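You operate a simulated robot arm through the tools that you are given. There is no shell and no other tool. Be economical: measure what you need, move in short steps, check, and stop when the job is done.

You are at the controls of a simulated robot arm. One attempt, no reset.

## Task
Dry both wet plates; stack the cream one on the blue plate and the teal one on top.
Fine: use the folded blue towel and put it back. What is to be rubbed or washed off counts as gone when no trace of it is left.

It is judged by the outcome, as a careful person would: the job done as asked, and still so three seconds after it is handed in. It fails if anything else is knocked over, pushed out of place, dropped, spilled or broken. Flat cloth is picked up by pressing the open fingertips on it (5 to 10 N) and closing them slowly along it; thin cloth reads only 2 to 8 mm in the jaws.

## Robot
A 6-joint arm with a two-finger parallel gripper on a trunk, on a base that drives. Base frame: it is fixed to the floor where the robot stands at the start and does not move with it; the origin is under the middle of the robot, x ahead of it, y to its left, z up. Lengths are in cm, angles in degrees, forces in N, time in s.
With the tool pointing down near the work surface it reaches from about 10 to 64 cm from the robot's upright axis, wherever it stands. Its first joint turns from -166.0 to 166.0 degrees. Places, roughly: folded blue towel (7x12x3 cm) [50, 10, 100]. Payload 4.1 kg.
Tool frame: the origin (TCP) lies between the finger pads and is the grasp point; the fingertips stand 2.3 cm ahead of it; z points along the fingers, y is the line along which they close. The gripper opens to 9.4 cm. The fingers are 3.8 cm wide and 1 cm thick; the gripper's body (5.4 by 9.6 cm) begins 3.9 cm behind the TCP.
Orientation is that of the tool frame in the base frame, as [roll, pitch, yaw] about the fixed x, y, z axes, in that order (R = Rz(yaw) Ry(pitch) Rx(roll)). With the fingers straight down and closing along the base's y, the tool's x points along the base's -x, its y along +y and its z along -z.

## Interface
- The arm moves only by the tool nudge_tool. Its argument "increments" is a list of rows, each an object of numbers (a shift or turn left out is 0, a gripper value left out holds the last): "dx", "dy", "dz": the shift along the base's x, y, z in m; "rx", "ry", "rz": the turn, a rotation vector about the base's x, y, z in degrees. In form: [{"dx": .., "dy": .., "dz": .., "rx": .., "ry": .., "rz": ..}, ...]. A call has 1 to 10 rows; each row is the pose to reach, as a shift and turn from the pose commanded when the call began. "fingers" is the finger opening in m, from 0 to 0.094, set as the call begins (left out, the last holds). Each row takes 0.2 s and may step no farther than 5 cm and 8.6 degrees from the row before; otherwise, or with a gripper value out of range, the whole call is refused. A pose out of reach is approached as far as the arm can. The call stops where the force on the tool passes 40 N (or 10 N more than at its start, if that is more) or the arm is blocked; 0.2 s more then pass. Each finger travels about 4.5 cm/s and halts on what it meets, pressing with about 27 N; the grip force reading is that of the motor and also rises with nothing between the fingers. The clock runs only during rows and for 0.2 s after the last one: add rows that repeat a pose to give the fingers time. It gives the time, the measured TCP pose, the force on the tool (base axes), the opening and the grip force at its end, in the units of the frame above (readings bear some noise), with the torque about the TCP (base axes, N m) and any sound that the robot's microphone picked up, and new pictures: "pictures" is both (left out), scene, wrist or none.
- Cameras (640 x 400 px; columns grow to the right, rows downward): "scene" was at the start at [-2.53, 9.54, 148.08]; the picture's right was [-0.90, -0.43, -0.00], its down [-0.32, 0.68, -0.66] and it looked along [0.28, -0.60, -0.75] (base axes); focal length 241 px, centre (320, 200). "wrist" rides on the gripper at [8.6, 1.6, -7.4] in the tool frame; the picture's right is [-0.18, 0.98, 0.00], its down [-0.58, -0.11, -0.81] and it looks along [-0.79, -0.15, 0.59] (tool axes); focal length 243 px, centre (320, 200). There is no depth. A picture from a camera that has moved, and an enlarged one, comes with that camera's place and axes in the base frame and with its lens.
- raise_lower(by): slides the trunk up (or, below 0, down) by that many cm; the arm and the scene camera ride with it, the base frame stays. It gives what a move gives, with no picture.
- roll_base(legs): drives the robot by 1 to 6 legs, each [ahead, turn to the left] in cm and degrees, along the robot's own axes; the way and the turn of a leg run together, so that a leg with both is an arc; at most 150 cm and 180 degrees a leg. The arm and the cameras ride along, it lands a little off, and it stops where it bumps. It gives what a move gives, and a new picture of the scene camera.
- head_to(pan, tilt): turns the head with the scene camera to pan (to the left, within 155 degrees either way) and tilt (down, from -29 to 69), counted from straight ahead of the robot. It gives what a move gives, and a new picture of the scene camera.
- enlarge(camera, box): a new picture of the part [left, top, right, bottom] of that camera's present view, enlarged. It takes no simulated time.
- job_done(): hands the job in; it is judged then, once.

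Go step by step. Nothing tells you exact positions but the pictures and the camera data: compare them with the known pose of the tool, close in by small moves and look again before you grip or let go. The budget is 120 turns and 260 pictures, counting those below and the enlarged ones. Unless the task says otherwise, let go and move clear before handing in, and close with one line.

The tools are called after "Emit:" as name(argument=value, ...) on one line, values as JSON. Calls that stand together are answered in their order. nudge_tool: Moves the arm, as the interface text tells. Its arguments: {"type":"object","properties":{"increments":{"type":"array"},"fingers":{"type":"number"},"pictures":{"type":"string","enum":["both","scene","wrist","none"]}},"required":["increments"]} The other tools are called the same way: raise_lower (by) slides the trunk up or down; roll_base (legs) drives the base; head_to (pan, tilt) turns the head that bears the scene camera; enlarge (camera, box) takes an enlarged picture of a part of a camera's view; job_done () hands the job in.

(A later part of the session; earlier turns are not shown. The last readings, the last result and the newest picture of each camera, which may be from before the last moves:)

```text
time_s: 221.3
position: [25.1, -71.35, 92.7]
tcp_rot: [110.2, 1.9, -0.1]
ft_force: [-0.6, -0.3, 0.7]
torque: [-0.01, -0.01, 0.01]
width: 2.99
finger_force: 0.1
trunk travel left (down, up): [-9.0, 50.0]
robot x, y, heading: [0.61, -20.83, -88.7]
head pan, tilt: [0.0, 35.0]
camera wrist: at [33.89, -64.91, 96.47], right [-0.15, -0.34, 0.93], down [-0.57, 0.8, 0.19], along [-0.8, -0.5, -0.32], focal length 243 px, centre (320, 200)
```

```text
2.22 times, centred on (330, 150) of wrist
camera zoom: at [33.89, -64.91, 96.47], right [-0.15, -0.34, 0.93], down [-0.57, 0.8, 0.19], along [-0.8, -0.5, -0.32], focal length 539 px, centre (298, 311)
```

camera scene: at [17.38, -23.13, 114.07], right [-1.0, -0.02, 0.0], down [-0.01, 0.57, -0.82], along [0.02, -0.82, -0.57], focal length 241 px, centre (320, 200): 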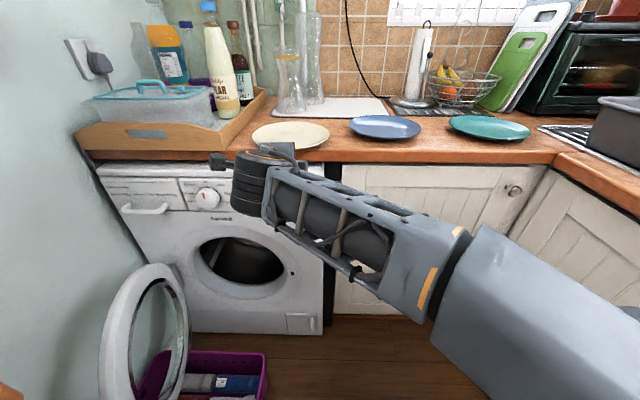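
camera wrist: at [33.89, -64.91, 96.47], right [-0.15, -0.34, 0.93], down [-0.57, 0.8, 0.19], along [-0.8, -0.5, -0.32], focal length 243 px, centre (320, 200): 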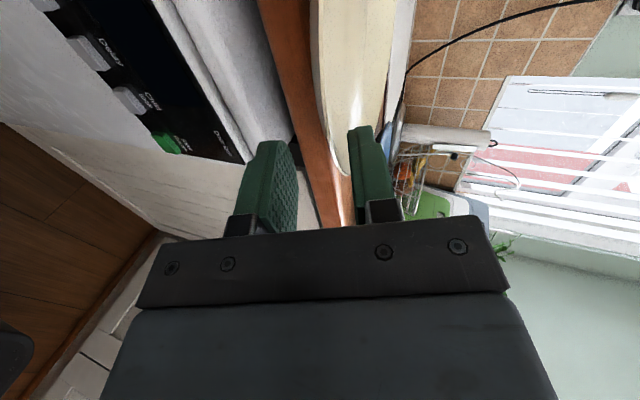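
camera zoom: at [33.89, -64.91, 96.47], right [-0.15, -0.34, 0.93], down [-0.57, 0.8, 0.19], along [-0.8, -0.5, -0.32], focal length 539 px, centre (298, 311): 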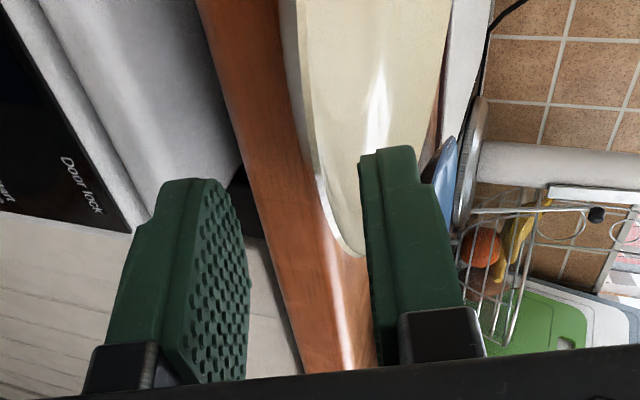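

The rim lies about 0.5 cm above the jaw's centre line. I raise 0.5 cm and slide in so the rim sits about 4 cm between the fingers.

Emit:
nudge_tool(increments=[{"dz": 0.005}, {"dy": -0.015, "dz": 0.0}, {"dy": -0.03, "dz": -0.006}, {"dy": -0.043, "dz": -0.011}], pictures="none")

Emit:
enlarge(camera="wrist", box=[220, 60, 440, 240])

Emit:
enlarge(camera="scene", box=[210, 100, 350, 200])

```text
time_s: 222.3
position: [24.85, -75.78, 91.72]
tcp_rot: [110.1, 2.1, -0.2]
ft_force: [-0.5, 0.8, 0.1]
torque: [-0.01, -0.01, 0.03]
width: 3.0
finger_force: 0.1
trunk travel left (down, up): [-9.0, 50.0]
robot x, y, heading: [0.57, -20.53, -88.4]
head pan, tilt: [0.0, 35.0]
```

```text
2.22 times, centred on (330, 150) of wrist
camera zoom: at [33.66, -69.38, 95.45], right [-0.15, -0.34, 0.93], down [-0.57, 0.8, 0.19], along [-0.81, -0.5, -0.32], focal length 539 px, centre (298, 311)
```

zoom: 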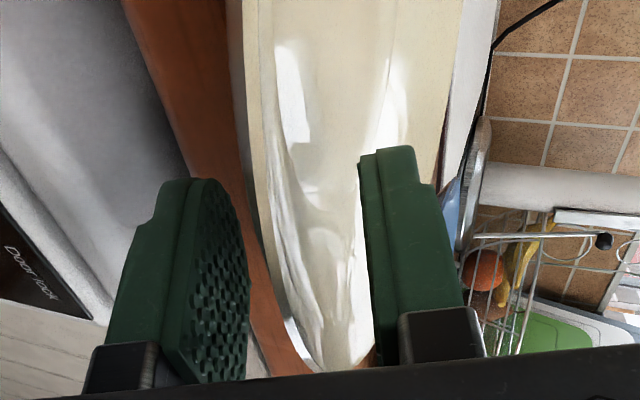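

```text
4.00 times, centred on (280, 150) of scene
camera zoom: at [17.38, -23.11, 114.07], right [-1.0, -0.02, 0.0], down [-0.01, 0.57, -0.82], along [0.02, -0.82, -0.57], focal length 965 px, centre (480, 400)
```

zoom: 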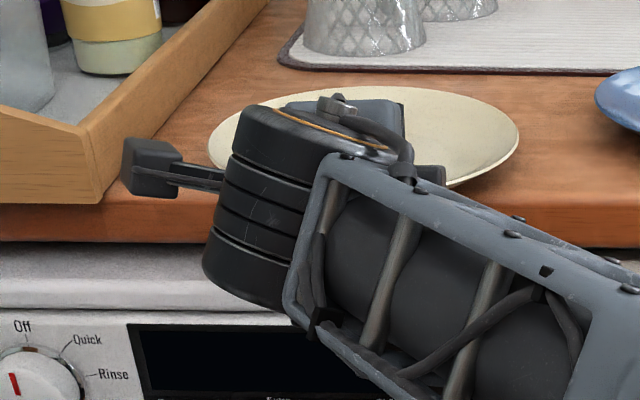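

The rim is between the fingers with clearance on both sides. I close.

Emit:
nudge_tool(increments=[{}, {}, {}, {}, {}], fingers=0.0, pictures="none")

Emit:
enlarge(camera="wrist", box=[220, 60, 440, 240])

Emit:
nudge_tool(increments=[{"dz": 0.01}, {"dz": 0.025}, {"dz": 0.04}], pictures="both")

```text
time_s: 223.5
position: [24.96, -75.71, 91.61]
tcp_rot: [110.1, 2.0, -0.1]
ft_force: [0.3, -0.8, -2.5]
torque: [0.24, 0.04, -0.03]
width: 0.69
finger_force: 27.0
trunk travel left (down, up): [-9.0, 50.0]
robot x, y, heading: [0.55, -20.85, -88.4]
head pan, tilt: [0.0, 35.0]
```

```text
2.22 times, centred on (330, 150) of wrist
camera zoom: at [33.69, -69.38, 95.41], right [-0.15, -0.34, 0.93], down [-0.57, 0.8, 0.2], along [-0.81, -0.5, -0.32], focal length 539 px, centre (298, 311)
```

zoom: 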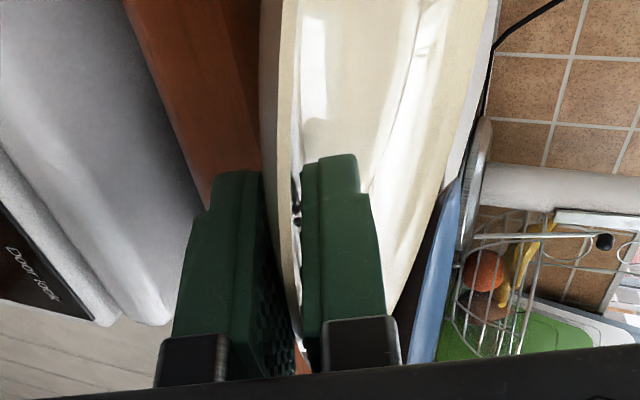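

```text
time_s: 224.3
position: [25.09, -75.83, 95.64]
tcp_rot: [110.1, 2.0, -0.1]
ft_force: [0.3, -0.2, -3.8]
torque: [0.29, 0.01, 0.0]
width: 0.68
finger_force: 27.4
trunk travel left (down, up): [-9.0, 50.0]
robot x, y, heading: [0.72, -20.56, -88.3]
head pan, tilt: [0.0, 35.0]
camera scene: at [17.4, -23.16, 114.06], right [-1.0, -0.02, 0.0], down [-0.01, 0.57, -0.82], along [0.02, -0.82, -0.57], focal length 241 px, centre (320, 200)
camera wrist: at [33.89, -69.55, 99.38], right [-0.15, -0.34, 0.93], down [-0.57, 0.8, 0.2], along [-0.81, -0.5, -0.32], focal length 243 px, centre (320, 200)
```

scene: 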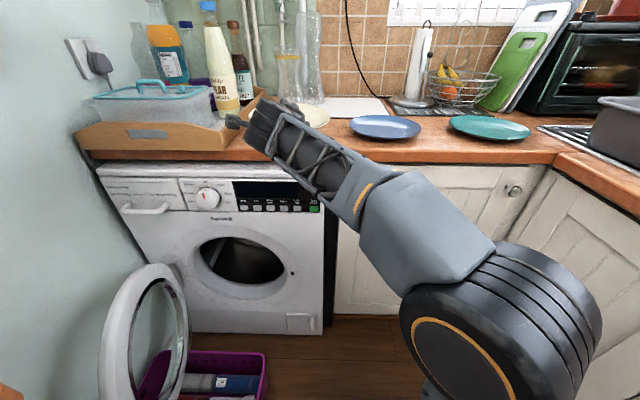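
wrist: 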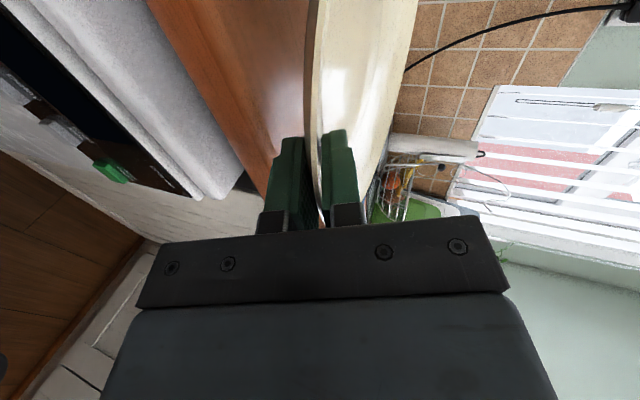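

The plate is held level (about 0.39 kg). I raise it and carry it over to the blue plate.

Emit:
nudge_tool(increments=[{"dz": 0.035}, {"dz": 0.065}, {"dx": -0.04, "dz": 0.065}, {"dx": -0.08, "dy": -0.01, "dz": 0.065}, {"dx": -0.12, "dy": -0.02, "dz": 0.065}, {"dx": -0.16, "dy": -0.035, "dz": 0.065}, {"dx": -0.2, "dy": -0.05, "dz": 0.065}, {"dx": -0.243, "dy": -0.06, "dz": 0.065}, {"dx": -0.243, "dy": -0.066, "dz": 0.065}], pictures="both")

```text
time_s: 226.3
position: [0.54, -82.47, 102.12]
tcp_rot: [110.0, 2.0, -0.1]
ft_force: [-0.3, 0.3, -2.6]
torque: [0.25, 0.03, 0.01]
width: 0.67
finger_force: 26.9
trunk travel left (down, up): [-9.0, 50.0]
robot x, y, heading: [0.57, -20.33, -88.5]
head pan, tilt: [0.0, 35.0]
camera scene: at [17.38, -23.15, 114.07], right [-1.0, -0.02, 0.0], down [-0.01, 0.57, -0.82], along [0.02, -0.82, -0.57], focal length 241 px, centre (320, 200)
camera wrist: at [9.3, -76.06, 105.91], right [-0.15, -0.34, 0.93], down [-0.57, 0.8, 0.2], along [-0.8, -0.5, -0.32], focal length 243 px, centre (320, 200)
```

scene: 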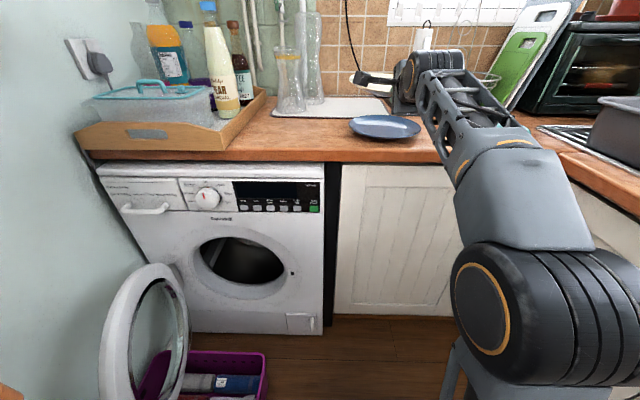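
wrist: 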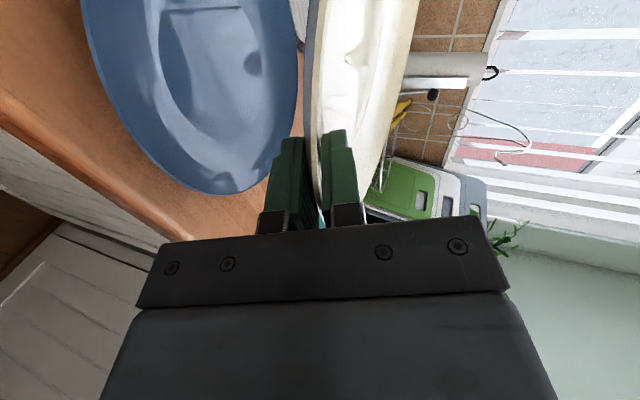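

Emit:
enlarge(camera="scene", box=[320, 40, 480, 150])

Emit:
enlarge(camera="wrist", box=[80, 0, 440, 230])

```text
3.64 times, centred on (400, 95) of scene
camera zoom: at [17.38, -23.15, 114.07], right [-1.0, -0.02, 0.0], down [-0.01, 0.57, -0.82], along [0.02, -0.82, -0.57], focal length 878 px, centre (29, 582)
```

zoom: 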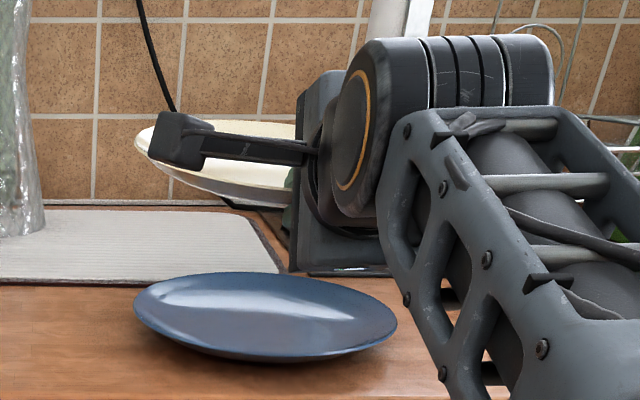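

```text
1.74 times, centred on (260, 115) of wrist
camera zoom: at [9.3, -76.06, 105.91], right [-0.15, -0.34, 0.93], down [-0.57, 0.8, 0.2], along [-0.8, -0.5, -0.32], focal length 422 px, centre (424, 348)
```

zoom: 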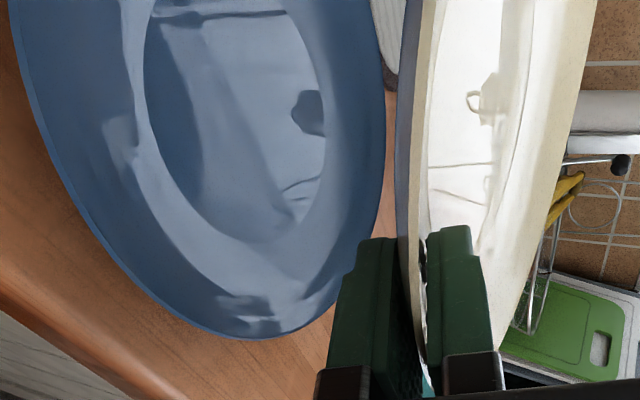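

The cream plate sits right above the blue one (blue centre about (0.4, -91.7)). I fine-align and lower with the far side dipped slightly.

Emit:
nudge_tool(increments=[{"dx": -0.001, "dy": -0.005, "dz": -0.03, "rx": 1.5}, {"dx": -0.001, "dy": -0.005, "dz": -0.06, "rx": 3}, {"dx": -0.001, "dy": -0.005, "dz": -0.075, "rx": 3}], pictures="none")

Emit:
enlarge(camera="wrist", box=[80, 0, 440, 230])

Emit:
enlarge(camera="scene", box=[320, 40, 480, 150])

```text
time_s: 227.1
position: [0.57, -83.04, 94.62]
tcp_rot: [113.1, 1.9, 0.0]
ft_force: [-0.2, 0.4, -2.5]
torque: [0.28, 0.04, 0.01]
width: 0.66
finger_force: 26.5
trunk travel left (down, up): [-9.0, 50.0]
robot x, y, heading: [0.55, -20.82, -88.4]
head pan, tilt: [0.0, 35.0]
```

```text
1.74 times, centred on (260, 115) of wrist
camera zoom: at [9.28, -76.83, 98.67], right [-0.15, -0.39, 0.91], down [-0.57, 0.78, 0.24], along [-0.8, -0.49, -0.34], focal length 422 px, centre (424, 348)
```

zoom: 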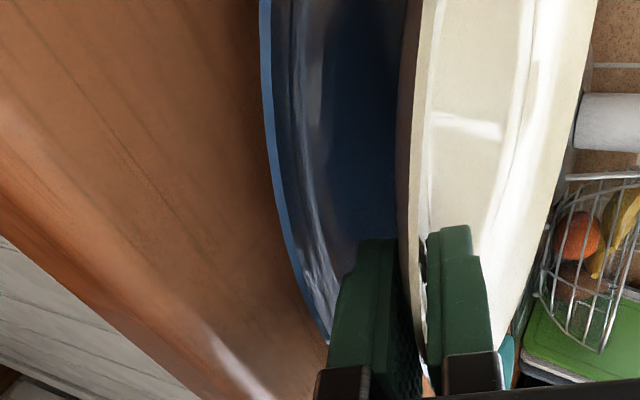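

```text
3.64 times, centred on (400, 95) of scene
camera zoom: at [17.38, -23.15, 114.07], right [-1.0, -0.02, 0.0], down [-0.01, 0.57, -0.82], along [0.02, -0.82, -0.57], focal length 878 px, centre (29, 582)
```

zoom: 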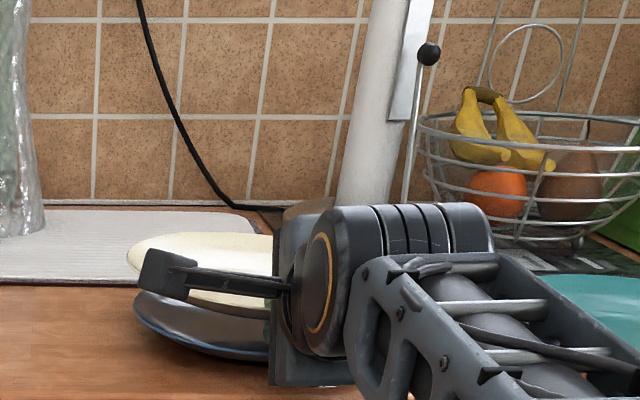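

Emit:
nudge_tool(increments=[{"dz": -0.006}], pictures="none")

Emit:
nudge_tool(increments=[{"dz": -0.004}], pictures="none")

Emit:
nudge_tool(increments=[{"dz": -0.003}], pictures="none")

Emit:
enlarge(camera="wrist", box=[80, 0, 440, 230])

```text
time_s: 227.5
position: [0.63, -83.03, 93.91]
tcp_rot: [113.2, 1.9, 0.1]
ft_force: [-0.3, 0.0, -3.6]
torque: [0.31, 0.02, -0.05]
width: 0.64
finger_force: 26.6
trunk travel left (down, up): [-9.0, 50.0]
robot x, y, heading: [0.46, -20.57, -88.6]
head pan, tilt: [0.0, 35.0]
```

```text
time_s: 227.9
position: [0.71, -83.14, 93.56]
tcp_rot: [113.0, 1.9, -0.1]
ft_force: [0.6, 0.1, 1.2]
torque: [0.28, -0.02, 0.01]
width: 0.68
finger_force: 26.9
trunk travel left (down, up): [-9.0, 50.0]
robot x, y, heading: [0.43, -20.82, -88.9]
head pan, tilt: [0.0, 35.0]
```

```text
time_s: 228.3
position: [0.66, -83.06, 93.32]
tcp_rot: [113.0, 2.0, -0.1]
ft_force: [2.1, -2.5, 3.1]
torque: [0.11, -0.07, 0.01]
width: 0.67
finger_force: 27.1
trunk travel left (down, up): [-9.0, 50.0]
robot x, y, heading: [0.55, -21.02, -88.5]
head pan, tilt: [0.0, 35.0]
```

```text
1.74 times, centred on (260, 115) of wrist
camera zoom: at [9.38, -76.76, 97.46], right [-0.15, -0.38, 0.91], down [-0.57, 0.79, 0.23], along [-0.8, -0.49, -0.34], focal length 422 px, centre (424, 348)
```

zoom: 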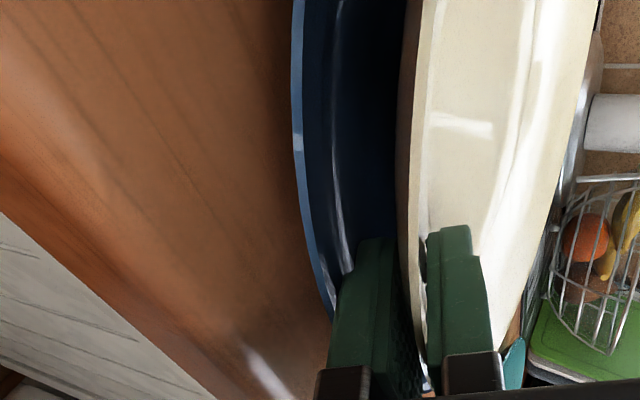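

The lower finger is touching down on the blue rim, with the far side seated. I open slightly while easing up, then look.

Emit:
nudge_tool(increments=[{"dz": 0.002}, {"dz": 0.004}, {"dz": 0.004}], fingers=0.015, pictures="none")

Emit:
enlarge(camera="wrist", box=[80, 0, 440, 230])

Emit:
enlarge(camera="scene", box=[320, 60, 480, 160])

```text
time_s: 229.1
position: [0.53, -82.9, 93.63]
tcp_rot: [113.1, 2.0, 0.0]
ft_force: [-0.1, -4.5, 5.7]
torque: [0.0, -0.12, -0.06]
width: 1.22
finger_force: 0.2
trunk travel left (down, up): [-9.0, 50.0]
robot x, y, heading: [0.15, -20.92, -88.5]
head pan, tilt: [0.0, 35.0]
```

```text
1.74 times, centred on (260, 115) of wrist
camera zoom: at [9.33, -76.77, 97.77], right [-0.15, -0.39, 0.91], down [-0.57, 0.78, 0.24], along [-0.8, -0.49, -0.34], focal length 422 px, centre (424, 348)
```

zoom: 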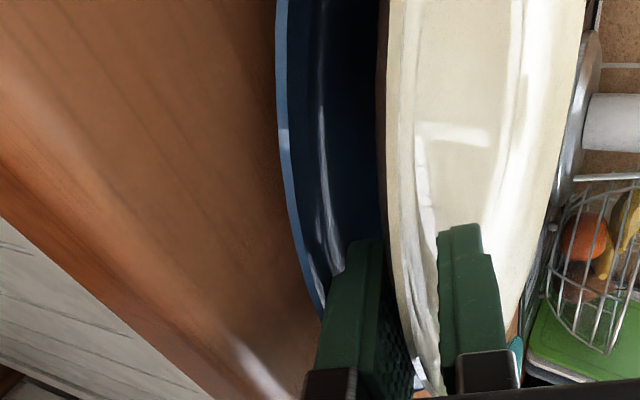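

```text
4.00 times, centred on (400, 110) of scene
camera zoom: at [17.38, -23.13, 114.07], right [-1.0, -0.02, 0.0], down [-0.01, 0.57, -0.82], along [0.02, -0.82, -0.57], focal length 965 px, centre (0, 560)
```

zoom: 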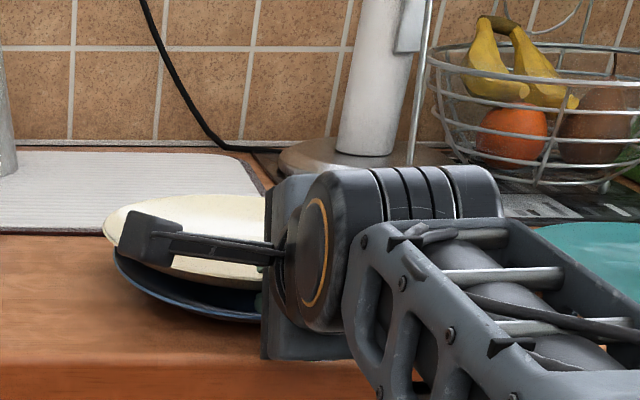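

The plate is free of the upper finger. I withdraw along the finger axis.

Emit:
nudge_tool(increments=[{"dz": 0.001}, {"dy": 0.01, "dz": 0.005}, {"dy": 0.02, "dz": 0.009}, {"dy": 0.03, "dz": 0.013}, {"dy": 0.04, "dz": 0.018}, {"dy": 0.06, "dz": 0.026}, {"dy": 0.09, "dz": 0.05}, {"dy": 0.12, "dz": 0.08}], pictures="wrist")

Emit:
enlarge(camera="scene", box=[320, 60, 480, 160])

```text
time_s: 230.9
position: [0.46, -70.86, 101.83]
tcp_rot: [113.1, 1.9, 0.0]
ft_force: [1.0, 0.4, -0.1]
torque: [-0.03, 0.01, 0.0]
width: 1.5
finger_force: 0.0
trunk travel left (down, up): [-9.0, 50.0]
robot x, y, heading: [0.87, -20.91, -88.4]
head pan, tilt: [0.0, 35.0]
camera wrist: at [9.23, -64.67, 105.99], right [-0.15, -0.39, 0.91], down [-0.57, 0.78, 0.24], along [-0.8, -0.49, -0.34], focal length 243 px, centre (320, 200)
```

wrist: 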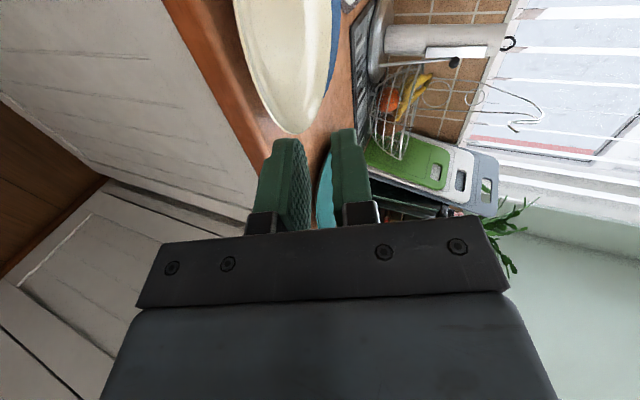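

```text
4.00 times, centred on (400, 110) of scene
camera zoom: at [17.38, -23.17, 114.07], right [-1.0, -0.02, 0.0], down [-0.01, 0.57, -0.82], along [0.02, -0.82, -0.57], focal length 965 px, centre (0, 560)
```

zoom: 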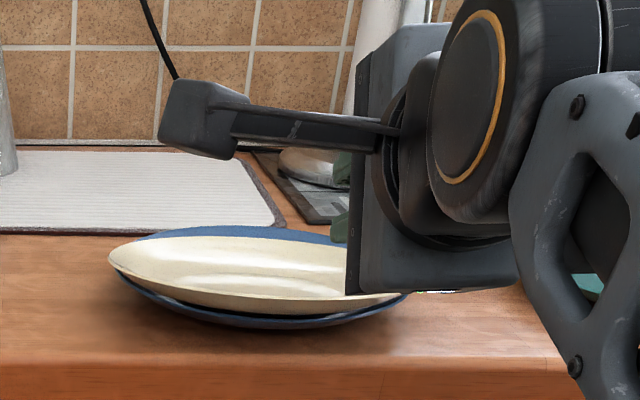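

The cream plate landed on the blue one but was dragged a couple of centimetres toward me. I raise the trunk to look from above and then nudge it back.

Emit:
raise_lower(by=36)

Emit:
head_to(pan=0, tilt=50)

Emit:
enlarge(camera="scene", box=[310, 100, 470, 210])

```text
time_s: 234.4
position: [0.38, -70.89, 137.79]
tcp_rot: [113.1, 2.1, 0.0]
ft_force: [-0.1, 0.4, 0.2]
torque: [0.01, -0.03, 0.01]
width: 1.5
finger_force: 0.0
trunk travel left (down, up): [-45.0, 14.0]
robot x, y, heading: [0.88, -20.86, -88.6]
head pan, tilt: [0.0, 35.0]
```

```text
time_s: 235.2
position: [0.47, -70.86, 137.92]
tcp_rot: [113.1, 2.0, -0.1]
ft_force: [0.2, -0.5, 0.4]
torque: [0.0, 0.01, 0.0]
width: 1.51
finger_force: 0.0
trunk travel left (down, up): [-45.0, 14.0]
robot x, y, heading: [0.53, -20.32, -88.6]
head pan, tilt: [0.0, 50.0]
camera scene: at [17.36, -22.03, 147.9], right [-1.0, -0.02, 0.0], down [-0.02, 0.77, -0.64], along [0.02, -0.64, -0.77], focal length 241 px, centre (320, 200)
```

scene: 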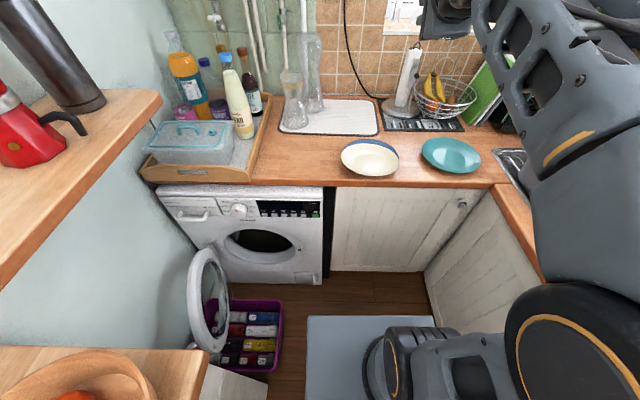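

```text
3.64 times, centred on (390, 155) of scene
camera zoom: at [17.36, -22.03, 147.9], right [-1.0, -0.02, 0.0], down [-0.02, 0.77, -0.64], along [0.02, -0.64, -0.77], focal length 878 px, centre (66, 364)
```

zoom: 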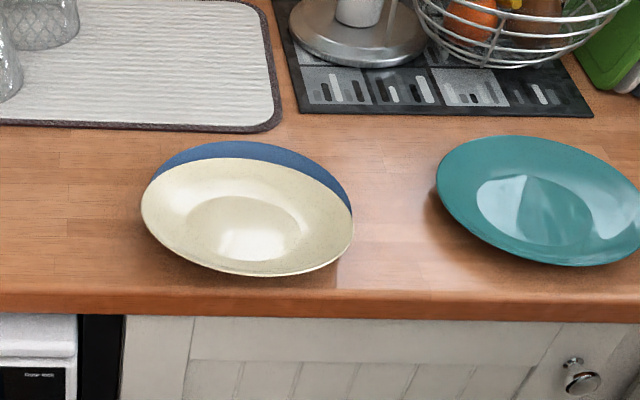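

I turn the tool vertical again, close it, and push the cream's near rim back about 2 cm from the front.

Emit:
nudge_tool(increments=[{"rx": 7.4, "dz": -0.02}, {"rx": 14.8, "dz": -0.04}, {"rx": 22.2, "dz": -0.06}, {"rx": 29.6, "dz": -0.08}, {"rx": 37, "dz": -0.1}, {"rx": 44.4, "dz": -0.12}, {"rx": 51.8, "dz": -0.14}, {"rx": 59.2, "dz": -0.16}, {"rx": 66.5, "dz": -0.18}], pictures="none", fingers=0.0)

Emit:
nudge_tool(increments=[{"dx": 0.012, "dz": -0.04}, {"dx": 0.012, "dy": -0.02, "dz": -0.08}, {"dx": 0.012, "dy": -0.045, "dz": -0.12}, {"dx": 0.012, "dy": -0.05, "dz": -0.16}], pictures="both")

Emit:
enlarge(camera="scene", box=[310, 100, 470, 210])

```text
time_s: 237.2
position: [0.2, -71.03, 119.87]
tcp_rot: [179.8, 0.9, 1.8]
ft_force: [-0.2, 0.2, -0.6]
torque: [-0.03, 0.02, -0.01]
width: 0.0
finger_force: 26.6
trunk travel left (down, up): [-45.0, 14.0]
robot x, y, heading: [0.71, -20.86, -88.6]
head pan, tilt: [0.0, 50.0]
```

```text
time_s: 238.2
position: [1.64, -76.03, 104.21]
tcp_rot: [179.7, 0.8, 1.7]
ft_force: [0.1, 0.0, -0.2]
torque: [0.0, -0.01, 0.0]
width: 0.01
finger_force: 26.6
trunk travel left (down, up): [-45.0, 14.0]
robot x, y, heading: [0.4, -20.73, -88.7]
head pan, tilt: [0.0, 50.0]
camera scene: at [17.36, -22.05, 147.9], right [-1.0, -0.02, 0.0], down [-0.02, 0.77, -0.64], along [0.02, -0.64, -0.77], focal length 241 px, centre (320, 200)
camera wrist: at [10.33, -77.31, 111.53], right [-0.15, -0.99, 0.01], down [-0.57, 0.1, 0.81], along [-0.8, 0.12, -0.58], focal length 243 px, centre (320, 200)
```

scene: 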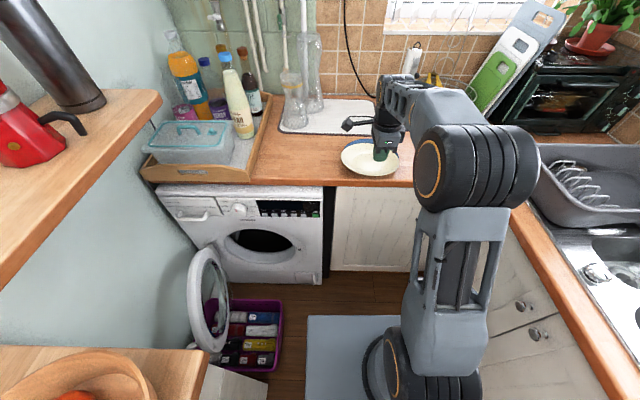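
wrist: 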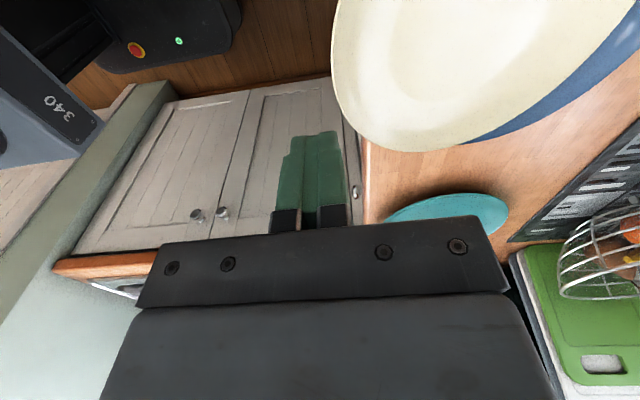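

```text
3.64 times, centred on (390, 155) of scene
camera zoom: at [17.36, -22.05, 147.9], right [-1.0, -0.02, 0.0], down [-0.02, 0.77, -0.64], along [0.02, -0.64, -0.77], focal length 878 px, centre (66, 364)
```

zoom: 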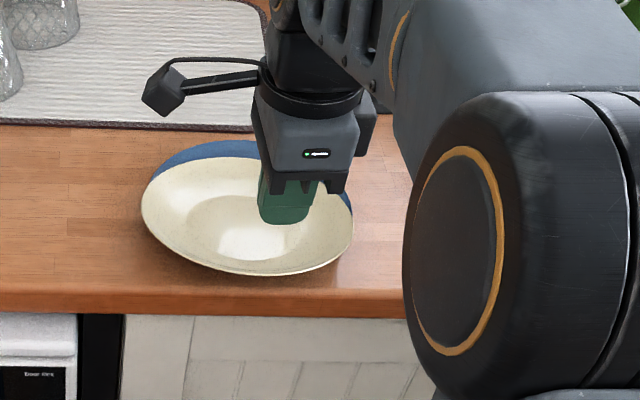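

Emit:
nudge_tool(increments=[{"dx": 0.005, "dz": -0.04}, {"dx": 0.005, "dz": -0.08}, {"dx": 0.005, "dz": -0.109}, {"dx": 0.005, "dy": -0.008, "dz": -0.109}, {"dx": 0.005, "dy": -0.016, "dz": -0.109}, {"dx": 0.005, "dy": -0.024, "dz": -0.109}, {"dx": 0.005, "dy": -0.03, "dz": -0.109}], pictures="none")

Emit:
enlarge(camera="scene", box=[310, 100, 470, 210])

```text
time_s: 239.8
position: [2.19, -78.86, 93.01]
tcp_rot: [179.6, 0.7, 1.8]
ft_force: [-0.8, -0.4, 0.2]
torque: [0.0, -0.04, 0.02]
width: 0.0
finger_force: 27.2
trunk travel left (down, up): [-45.0, 14.0]
robot x, y, heading: [0.9, -20.96, -89.0]
head pan, tilt: [0.0, 50.0]
```

```text
3.64 times, centred on (390, 155) of scene
camera zoom: at [17.36, -22.02, 147.9], right [-1.0, -0.02, 0.0], down [-0.02, 0.77, -0.64], along [0.02, -0.64, -0.77], focal length 878 px, centre (66, 364)
```

zoom: 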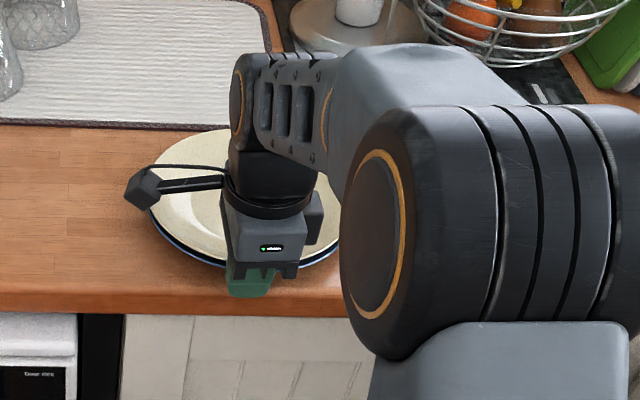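

Emit:
nudge_tool(increments=[{"dy": 0.02, "dz": 0.01}, {"dy": 0.03, "dz": 0.05}, {"dy": 0.04, "dz": 0.1}, {"dy": 0.06, "dz": 0.145}, {"dy": 0.08, "dz": 0.19}, {"dy": 0.08, "dz": 0.23}], pictures="none")

Emit:
enlarge(camera="scene", box=[310, 100, 470, 210])

```text
refused: row 3 steps farther than a row can; nothing moved
```

```text
3.64 times, centred on (390, 155) of scene
camera zoom: at [17.36, -22.02, 147.9], right [-1.0, -0.02, 0.0], down [-0.02, 0.77, -0.64], along [0.02, -0.64, -0.77], focal length 878 px, centre (66, 364)
```

zoom: 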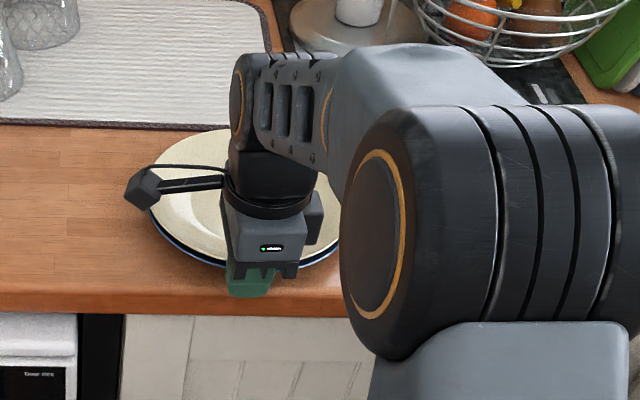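

Emit:
nudge_tool(increments=[{"dy": 0.02, "dz": 0.01}, {"dy": 0.03, "dz": 0.05}, {"dy": 0.04, "dz": 0.09}, {"dx": -0.03, "dy": 0.05, "dz": 0.12}, {"dx": -0.07, "dy": 0.06, "dz": 0.14}, {"dx": -0.115, "dy": 0.06, "dz": 0.14}, {"dx": -0.16, "dy": 0.06, "dz": 0.14}, {"dx": -0.205, "dy": 0.06, "dz": 0.14}, {"dx": -0.25, "dy": 0.06, "dz": 0.14}], pictures="none")

Emit:
enlarge(camera="scene", box=[310, 100, 470, 210])

```text
time_s: 241.8
position: [-23.01, -72.55, 107.19]
tcp_rot: [179.7, 0.7, 1.9]
ft_force: [-0.6, 0.0, 0.8]
torque: [0.0, -0.02, 0.01]
width: 0.0
finger_force: 26.6
trunk travel left (down, up): [-45.0, 14.0]
robot x, y, heading: [0.52, -20.57, -88.6]
head pan, tilt: [0.0, 50.0]
```

```text
3.64 times, centred on (390, 155) of scene
camera zoom: at [17.32, -22.03, 147.9], right [-1.0, -0.02, 0.0], down [-0.02, 0.77, -0.64], along [0.02, -0.64, -0.77], focal length 878 px, centre (66, 364)
```

zoom: 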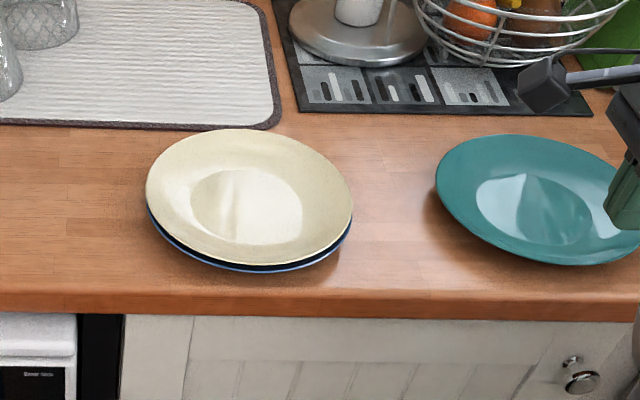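

The cream is now nested neatly on the blue plate. Now the teal plate, the same way: drive in 12 cm, set the closed fingertips in its well, and pull it over the edge.

Emit:
roll_base(legs=[[12.3, 0]])

Emit:
nudge_tool(increments=[{"dx": -0.03, "dy": -0.015}, {"dx": -0.05, "dy": -0.03}, {"dx": -0.05, "dy": -0.03, "dz": -0.045}, {"dx": -0.05, "dy": -0.03, "dz": -0.09}, {"dx": -0.05, "dy": -0.03, "dz": -0.12}], pictures="wrist")

Emit:
enlarge(camera="scene", box=[340, 120, 540, 250])

```text
time_s: 243.0
position: [-22.67, -84.59, 107.11]
tcp_rot: [179.6, 0.8, 1.8]
ft_force: [-0.5, -0.3, 0.0]
torque: [0.01, 0.01, 0.0]
width: 0.0
finger_force: 27.3
trunk travel left (down, up): [-45.0, 14.0]
robot x, y, heading: [1.04, -32.71, -88.6]
head pan, tilt: [0.0, 50.0]
camera scene: at [17.62, -33.97, 147.9], right [-1.0, -0.02, 0.0], down [-0.02, 0.77, -0.64], along [0.02, -0.64, -0.77], focal length 241 px, centre (320, 200)
```

scene: 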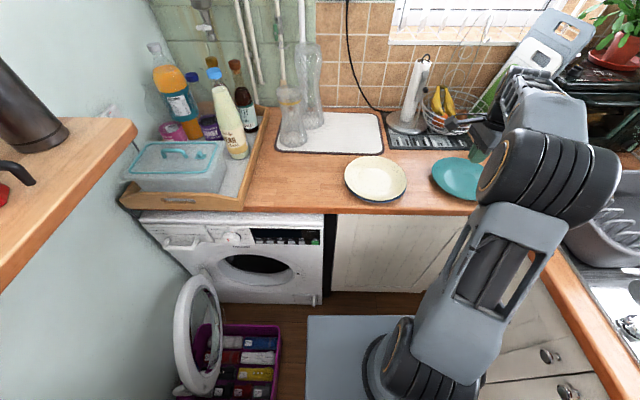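

```text
time_s: 244.2
position: [-27.51, -87.67, 95.15]
tcp_rot: [179.7, 0.9, 1.8]
ft_force: [-0.2, 0.2, 0.3]
torque: [-0.02, 0.02, 0.0]
width: 0.02
finger_force: 26.6
trunk travel left (down, up): [-45.0, 14.0]
robot x, y, heading: [0.76, -32.98, -88.5]
head pan, tilt: [0.0, 50.0]
camera wrist: at [-18.8, -89.0, 102.48], right [-0.15, -0.99, 0.01], down [-0.57, 0.1, 0.81], along [-0.8, 0.12, -0.58], focal length 243 px, centre (320, 200)
```

wrist: 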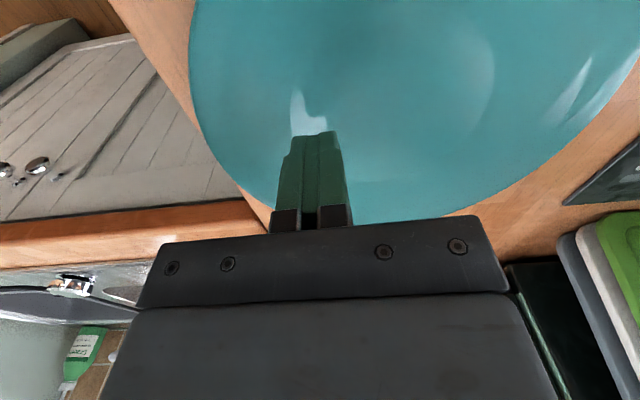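

```text
3.08 times, centred on (440, 185) of scene
camera zoom: at [17.61, -33.96, 147.9], right [-1.0, -0.02, 0.0], down [-0.02, 0.77, -0.64], along [0.02, -0.64, -0.77], focal length 743 px, centre (-49, 246)
```

zoom: 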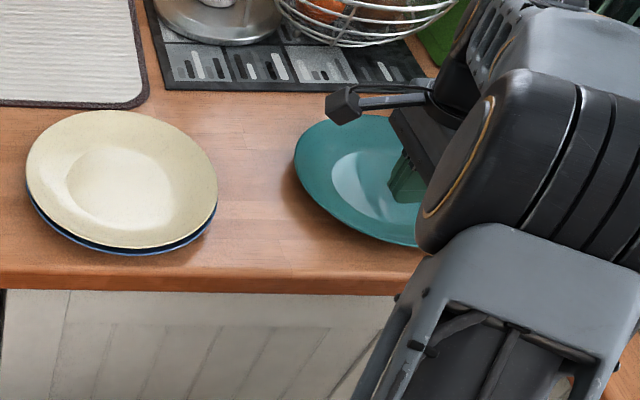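

The plate's centre is nearer (-26.3, -92). I shift slightly, lower into the well and pull.

Emit:
nudge_tool(increments=[{"dx": 0.012, "dy": -0.009, "dz": 0.0}, {"dx": 0.012, "dy": -0.009, "dz": -0.015}, {"dx": 0.012, "dy": -0.009, "dz": -0.023}], pictures="none")

Emit:
nudge_tool(increments=[{"dy": 0.01}, {"dy": 0.02}, {"dy": 0.03}, {"dy": 0.04}, {"dy": 0.05}, {"dy": 0.06}, {"dy": 0.068}, {"dy": 0.075}], pictures="none")

Emit:
nudge_tool(increments=[{"dy": -0.01, "dz": 0.01}, {"dy": -0.015, "dz": 0.05}, {"dy": 0.0, "dz": 0.09}, {"dy": 0.03, "dz": 0.125}, {"dy": 0.06, "dz": 0.15}], pictures="none", fingers=0.03)

Emit:
roll_base(legs=[[-12.3, 0]])

Emit:
enlarge(camera="scene", box=[310, 100, 510, 230])

```text
time_s: 245.0
position: [-26.43, -88.69, 93.02]
tcp_rot: [179.6, 0.8, 1.8]
ft_force: [0.6, -0.7, -0.2]
torque: [-0.01, 0.0, 0.04]
width: 0.02
finger_force: 26.9
trunk travel left (down, up): [-45.0, 14.0]
robot x, y, heading: [0.86, -32.58, -88.6]
head pan, tilt: [0.0, 50.0]
```

```text
time_s: 246.8
position: [-26.45, -81.0, 92.97]
tcp_rot: [179.5, 0.9, 1.8]
ft_force: [1.2, -7.1, 17.8]
torque: [0.0, -0.36, -0.1]
width: 0.02
finger_force: 26.9
trunk travel left (down, up): [-45.0, 14.0]
robot x, y, heading: [0.77, -32.96, -88.5]
head pan, tilt: [0.0, 50.0]
```

```text
time_s: 248.0
position: [-26.57, -74.79, 107.62]
tcp_rot: [179.6, 0.8, 1.8]
ft_force: [0.5, 0.3, -0.3]
torque: [-0.01, 0.02, 0.01]
width: 2.98
finger_force: 0.1
trunk travel left (down, up): [-45.0, 14.0]
robot x, y, heading: [1.15, -32.52, -88.5]
head pan, tilt: [0.0, 50.0]
```

```text
time_s: 249.3
position: [-26.74, -62.53, 107.69]
tcp_rot: [179.6, 0.9, 1.9]
ft_force: [-0.3, 0.5, -0.6]
torque: [0.03, 0.01, 0.03]
width: 3.01
finger_force: 0.1
trunk travel left (down, up): [-45.0, 14.0]
robot x, y, heading: [0.52, -20.24, -88.6]
head pan, tilt: [0.0, 50.0]
camera scene: at [17.33, -21.48, 147.9], right [-1.0, -0.03, 0.0], down [-0.02, 0.77, -0.64], along [0.02, -0.64, -0.77], focal length 241 px, centre (320, 200)
```

scene: 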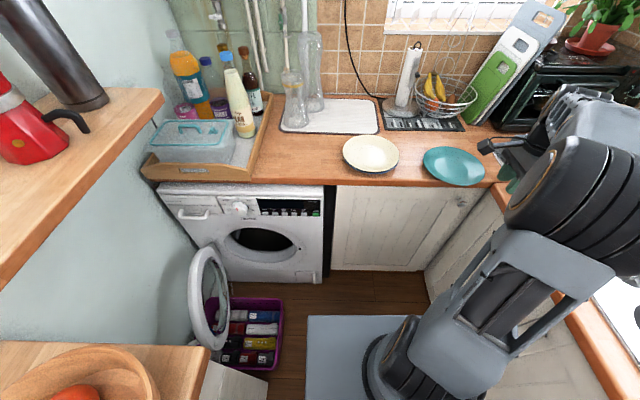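

```text
3.08 times, centred on (410, 165) of scene
camera zoom: at [17.33, -21.48, 147.9], right [-1.0, -0.03, 0.0], down [-0.02, 0.77, -0.64], along [0.02, -0.64, -0.77], focal length 743 px, centre (43, 308)
```

zoom: 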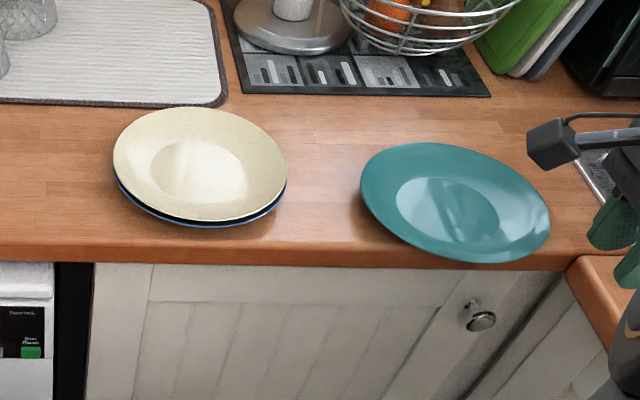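

The teal's near rim now overhangs to y≈-75.9 at x≈-27. I tilt the tool 70° at a height the arm can reach, then lower the trunk 36 cm as before.

Emit:
nudge_tool(increments=[{"rx": -7.8, "dz": 0.025}, {"rx": -15.6, "dz": 0.05}, {"rx": -23.4, "dz": 0.075}, {"rx": -31.2, "dz": 0.1}, {"rx": -39, "dz": 0.12}, {"rx": -46.8, "dz": 0.14}, {"rx": -54.6, "dz": 0.16}, {"rx": -62.4, "dz": 0.18}, {"rx": -69.5, "dz": 0.2, "dx": -0.003, "dy": -0.02}], pictures="none")

Emit:
nudge_tool(increments=[{"dy": -0.01, "dz": 0.01, "rz": -1.9}, {"dy": -0.015, "dz": 0.02, "rz": -1.9}], pictures="scene")

```text
time_s: 251.3
position: [-26.94, -64.64, 127.59]
tcp_rot: [110.1, 2.1, -0.2]
ft_force: [-0.6, -0.2, 0.0]
torque: [0.0, 0.01, 0.04]
width: 2.99
finger_force: 0.0
trunk travel left (down, up): [-45.0, 14.0]
robot x, y, heading: [0.2, -20.24, -88.4]
head pan, tilt: [0.0, 50.0]
```

```text
time_s: 251.9
position: [-27.08, -66.03, 129.57]
tcp_rot: [110.1, 2.2, -2.0]
ft_force: [0.2, -0.2, -0.3]
torque: [0.01, 0.02, 0.01]
width: 3.0
finger_force: 0.0
trunk travel left (down, up): [-45.0, 14.0]
robot x, y, heading: [0.24, -20.48, -88.6]
head pan, tilt: [0.0, 50.0]
camera scene: at [17.33, -21.52, 147.9], right [-1.0, -0.03, 0.0], down [-0.02, 0.77, -0.64], along [0.02, -0.64, -0.77], focal length 241 px, centre (320, 200)
```

scene: 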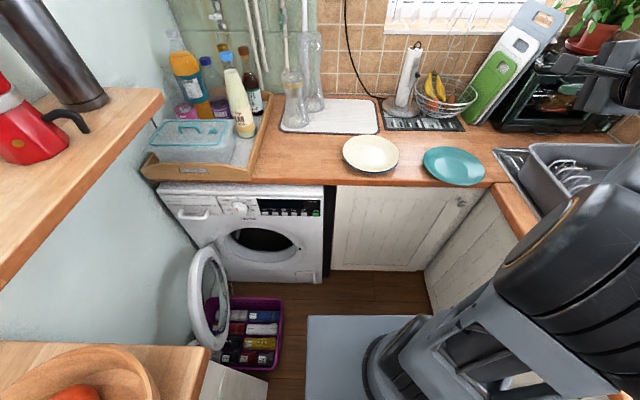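

Emit:
raise_lower(by=-36)

Emit:
nudge_tool(increments=[{"dz": 0.02, "rz": 1.5}, {"dy": -0.03, "dz": 0.009, "rz": 1.5}, {"dy": -0.065, "dz": -0.002, "rz": 1.5}], pictures="none")

Emit:
enlarge(camera="wrist", box=[220, 60, 440, 240])

Emit:
head_to(pan=-5, tilt=35)

```text
time_s: 255.4
position: [-27.16, -66.01, 93.49]
tcp_rot: [110.2, 2.1, -2.0]
ft_force: [0.6, -0.7, 1.1]
torque: [-0.04, -0.04, 0.01]
width: 3.0
finger_force: 0.0
trunk travel left (down, up): [-9.0, 50.0]
robot x, y, heading: [0.14, -20.07, -88.5]
head pan, tilt: [0.0, 50.0]
```

```text
time_s: 256.2
position: [-27.03, -72.46, 93.24]
tcp_rot: [110.1, 2.1, -0.4]
ft_force: [1.2, 0.2, -0.4]
torque: [0.05, 0.0, -0.03]
width: 2.99
finger_force: 0.0
trunk travel left (down, up): [-9.0, 50.0]
robot x, y, heading: [0.22, -20.23, -88.4]
head pan, tilt: [0.0, 50.0]
```

```text
2.22 times, centred on (330, 150) of wrist
camera zoom: at [-18.19, -66.21, 96.99], right [-0.15, -0.34, 0.93], down [-0.57, 0.8, 0.2], along [-0.81, -0.5, -0.31], focal length 539 px, centre (298, 311)
```

zoom: 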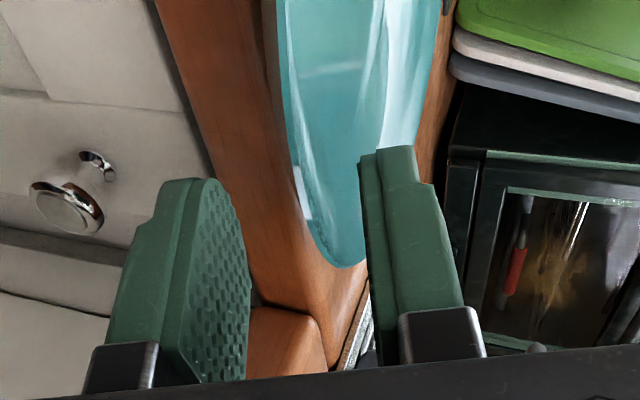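

```text
time_s: 256.9
position: [-26.91, -72.64, 93.18]
tcp_rot: [110.1, 2.1, -0.5]
ft_force: [0.1, -0.2, -0.4]
torque: [-0.01, 0.02, -0.01]
width: 3.0
finger_force: 0.0
trunk travel left (down, up): [-9.0, 50.0]
robot x, y, heading: [0.22, -20.33, -88.5]
head pan, tilt: [-5.0, 35.0]
camera scene: at [16.59, -22.6, 114.06], right [-1.0, 0.06, 0.0], down [0.03, 0.57, -0.82], along [-0.05, -0.82, -0.57], focal length 241 px, centre (320, 200)
```

scene: 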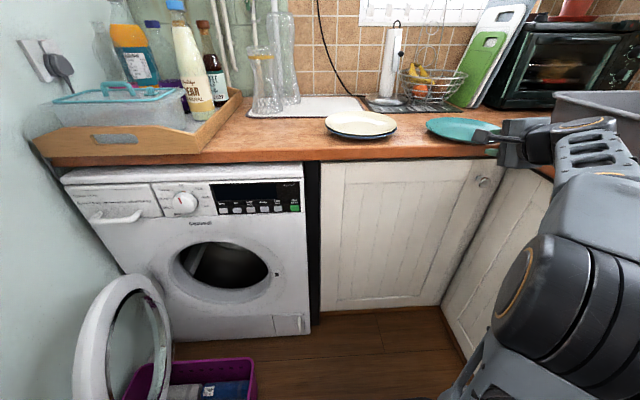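

The rim is on the jaw's centre line. I slide in and close.

Emit:
nudge_tool(increments=[{"dy": -0.015, "dz": -0.004}, {"dy": -0.03, "dz": -0.01}, {"dy": -0.0445, "dz": -0.015}], pictures="none")

Emit:
enlarge(camera="wrist", box=[220, 60, 440, 240])

```text
time_s: 257.8
position: [-27.17, -77.02, 91.8]
tcp_rot: [110.1, 2.1, -0.5]
ft_force: [-0.6, -0.3, 0.0]
torque: [-0.01, 0.01, -0.02]
width: 2.99
finger_force: 0.0
trunk travel left (down, up): [-9.0, 50.0]
robot x, y, heading: [0.38, -20.41, -88.5]
head pan, tilt: [-5.0, 35.0]
```

```text
2.22 times, centred on (330, 150) of wrist
camera zoom: at [-18.3, -70.58, 95.52], right [-0.15, -0.34, 0.93], down [-0.57, 0.8, 0.2], along [-0.81, -0.5, -0.31], focal length 539 px, centre (298, 311)
```

zoom: 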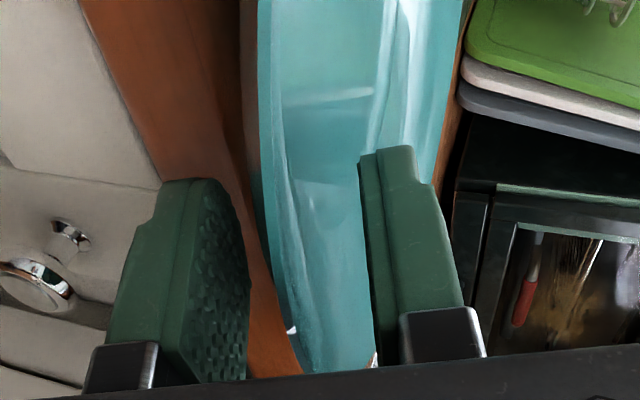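

Emit:
nudge_tool(increments=[{}, {}, {}, {}, {}], fingers=0.0, pictures="none")

Emit:
nudge_tool(increments=[{"dz": 0.01}, {"dz": 0.03}, {"dz": 0.07}, {"dz": 0.115}], pictures="wrist")

```text
time_s: 258.9
position: [-27.06, -76.96, 91.76]
tcp_rot: [110.1, 2.1, -0.5]
ft_force: [0.4, -0.1, -3.5]
torque: [0.25, 0.03, 0.03]
width: 0.83
finger_force: 26.8
trunk travel left (down, up): [-9.0, 50.0]
robot x, y, heading: [0.52, -20.24, -88.8]
head pan, tilt: [-5.0, 35.0]
```

```text
time_s: 259.9
position: [-27.48, -77.22, 103.28]
tcp_rot: [110.4, 2.0, -0.5]
ft_force: [-0.3, -1.3, -2.7]
torque: [0.27, -0.02, -0.05]
width: 0.8
finger_force: 27.4
trunk travel left (down, up): [-9.0, 50.0]
robot x, y, heading: [0.68, -20.04, -88.3]
head pan, tilt: [-5.0, 35.0]
camera wrist: at [-18.63, -70.88, 107.05], right [-0.16, -0.34, 0.93], down [-0.57, 0.8, 0.2], along [-0.81, -0.5, -0.32], focal length 243 px, centre (320, 200)
```

wrist: 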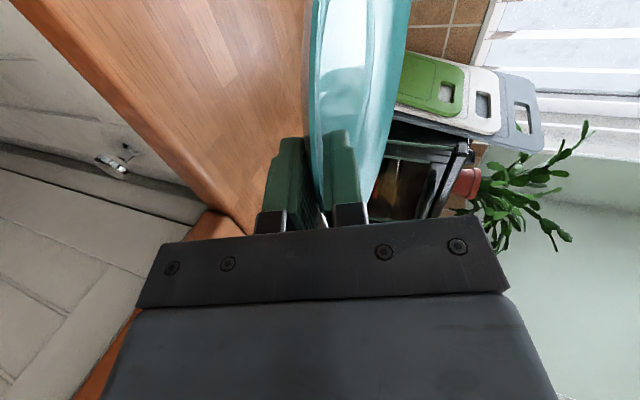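

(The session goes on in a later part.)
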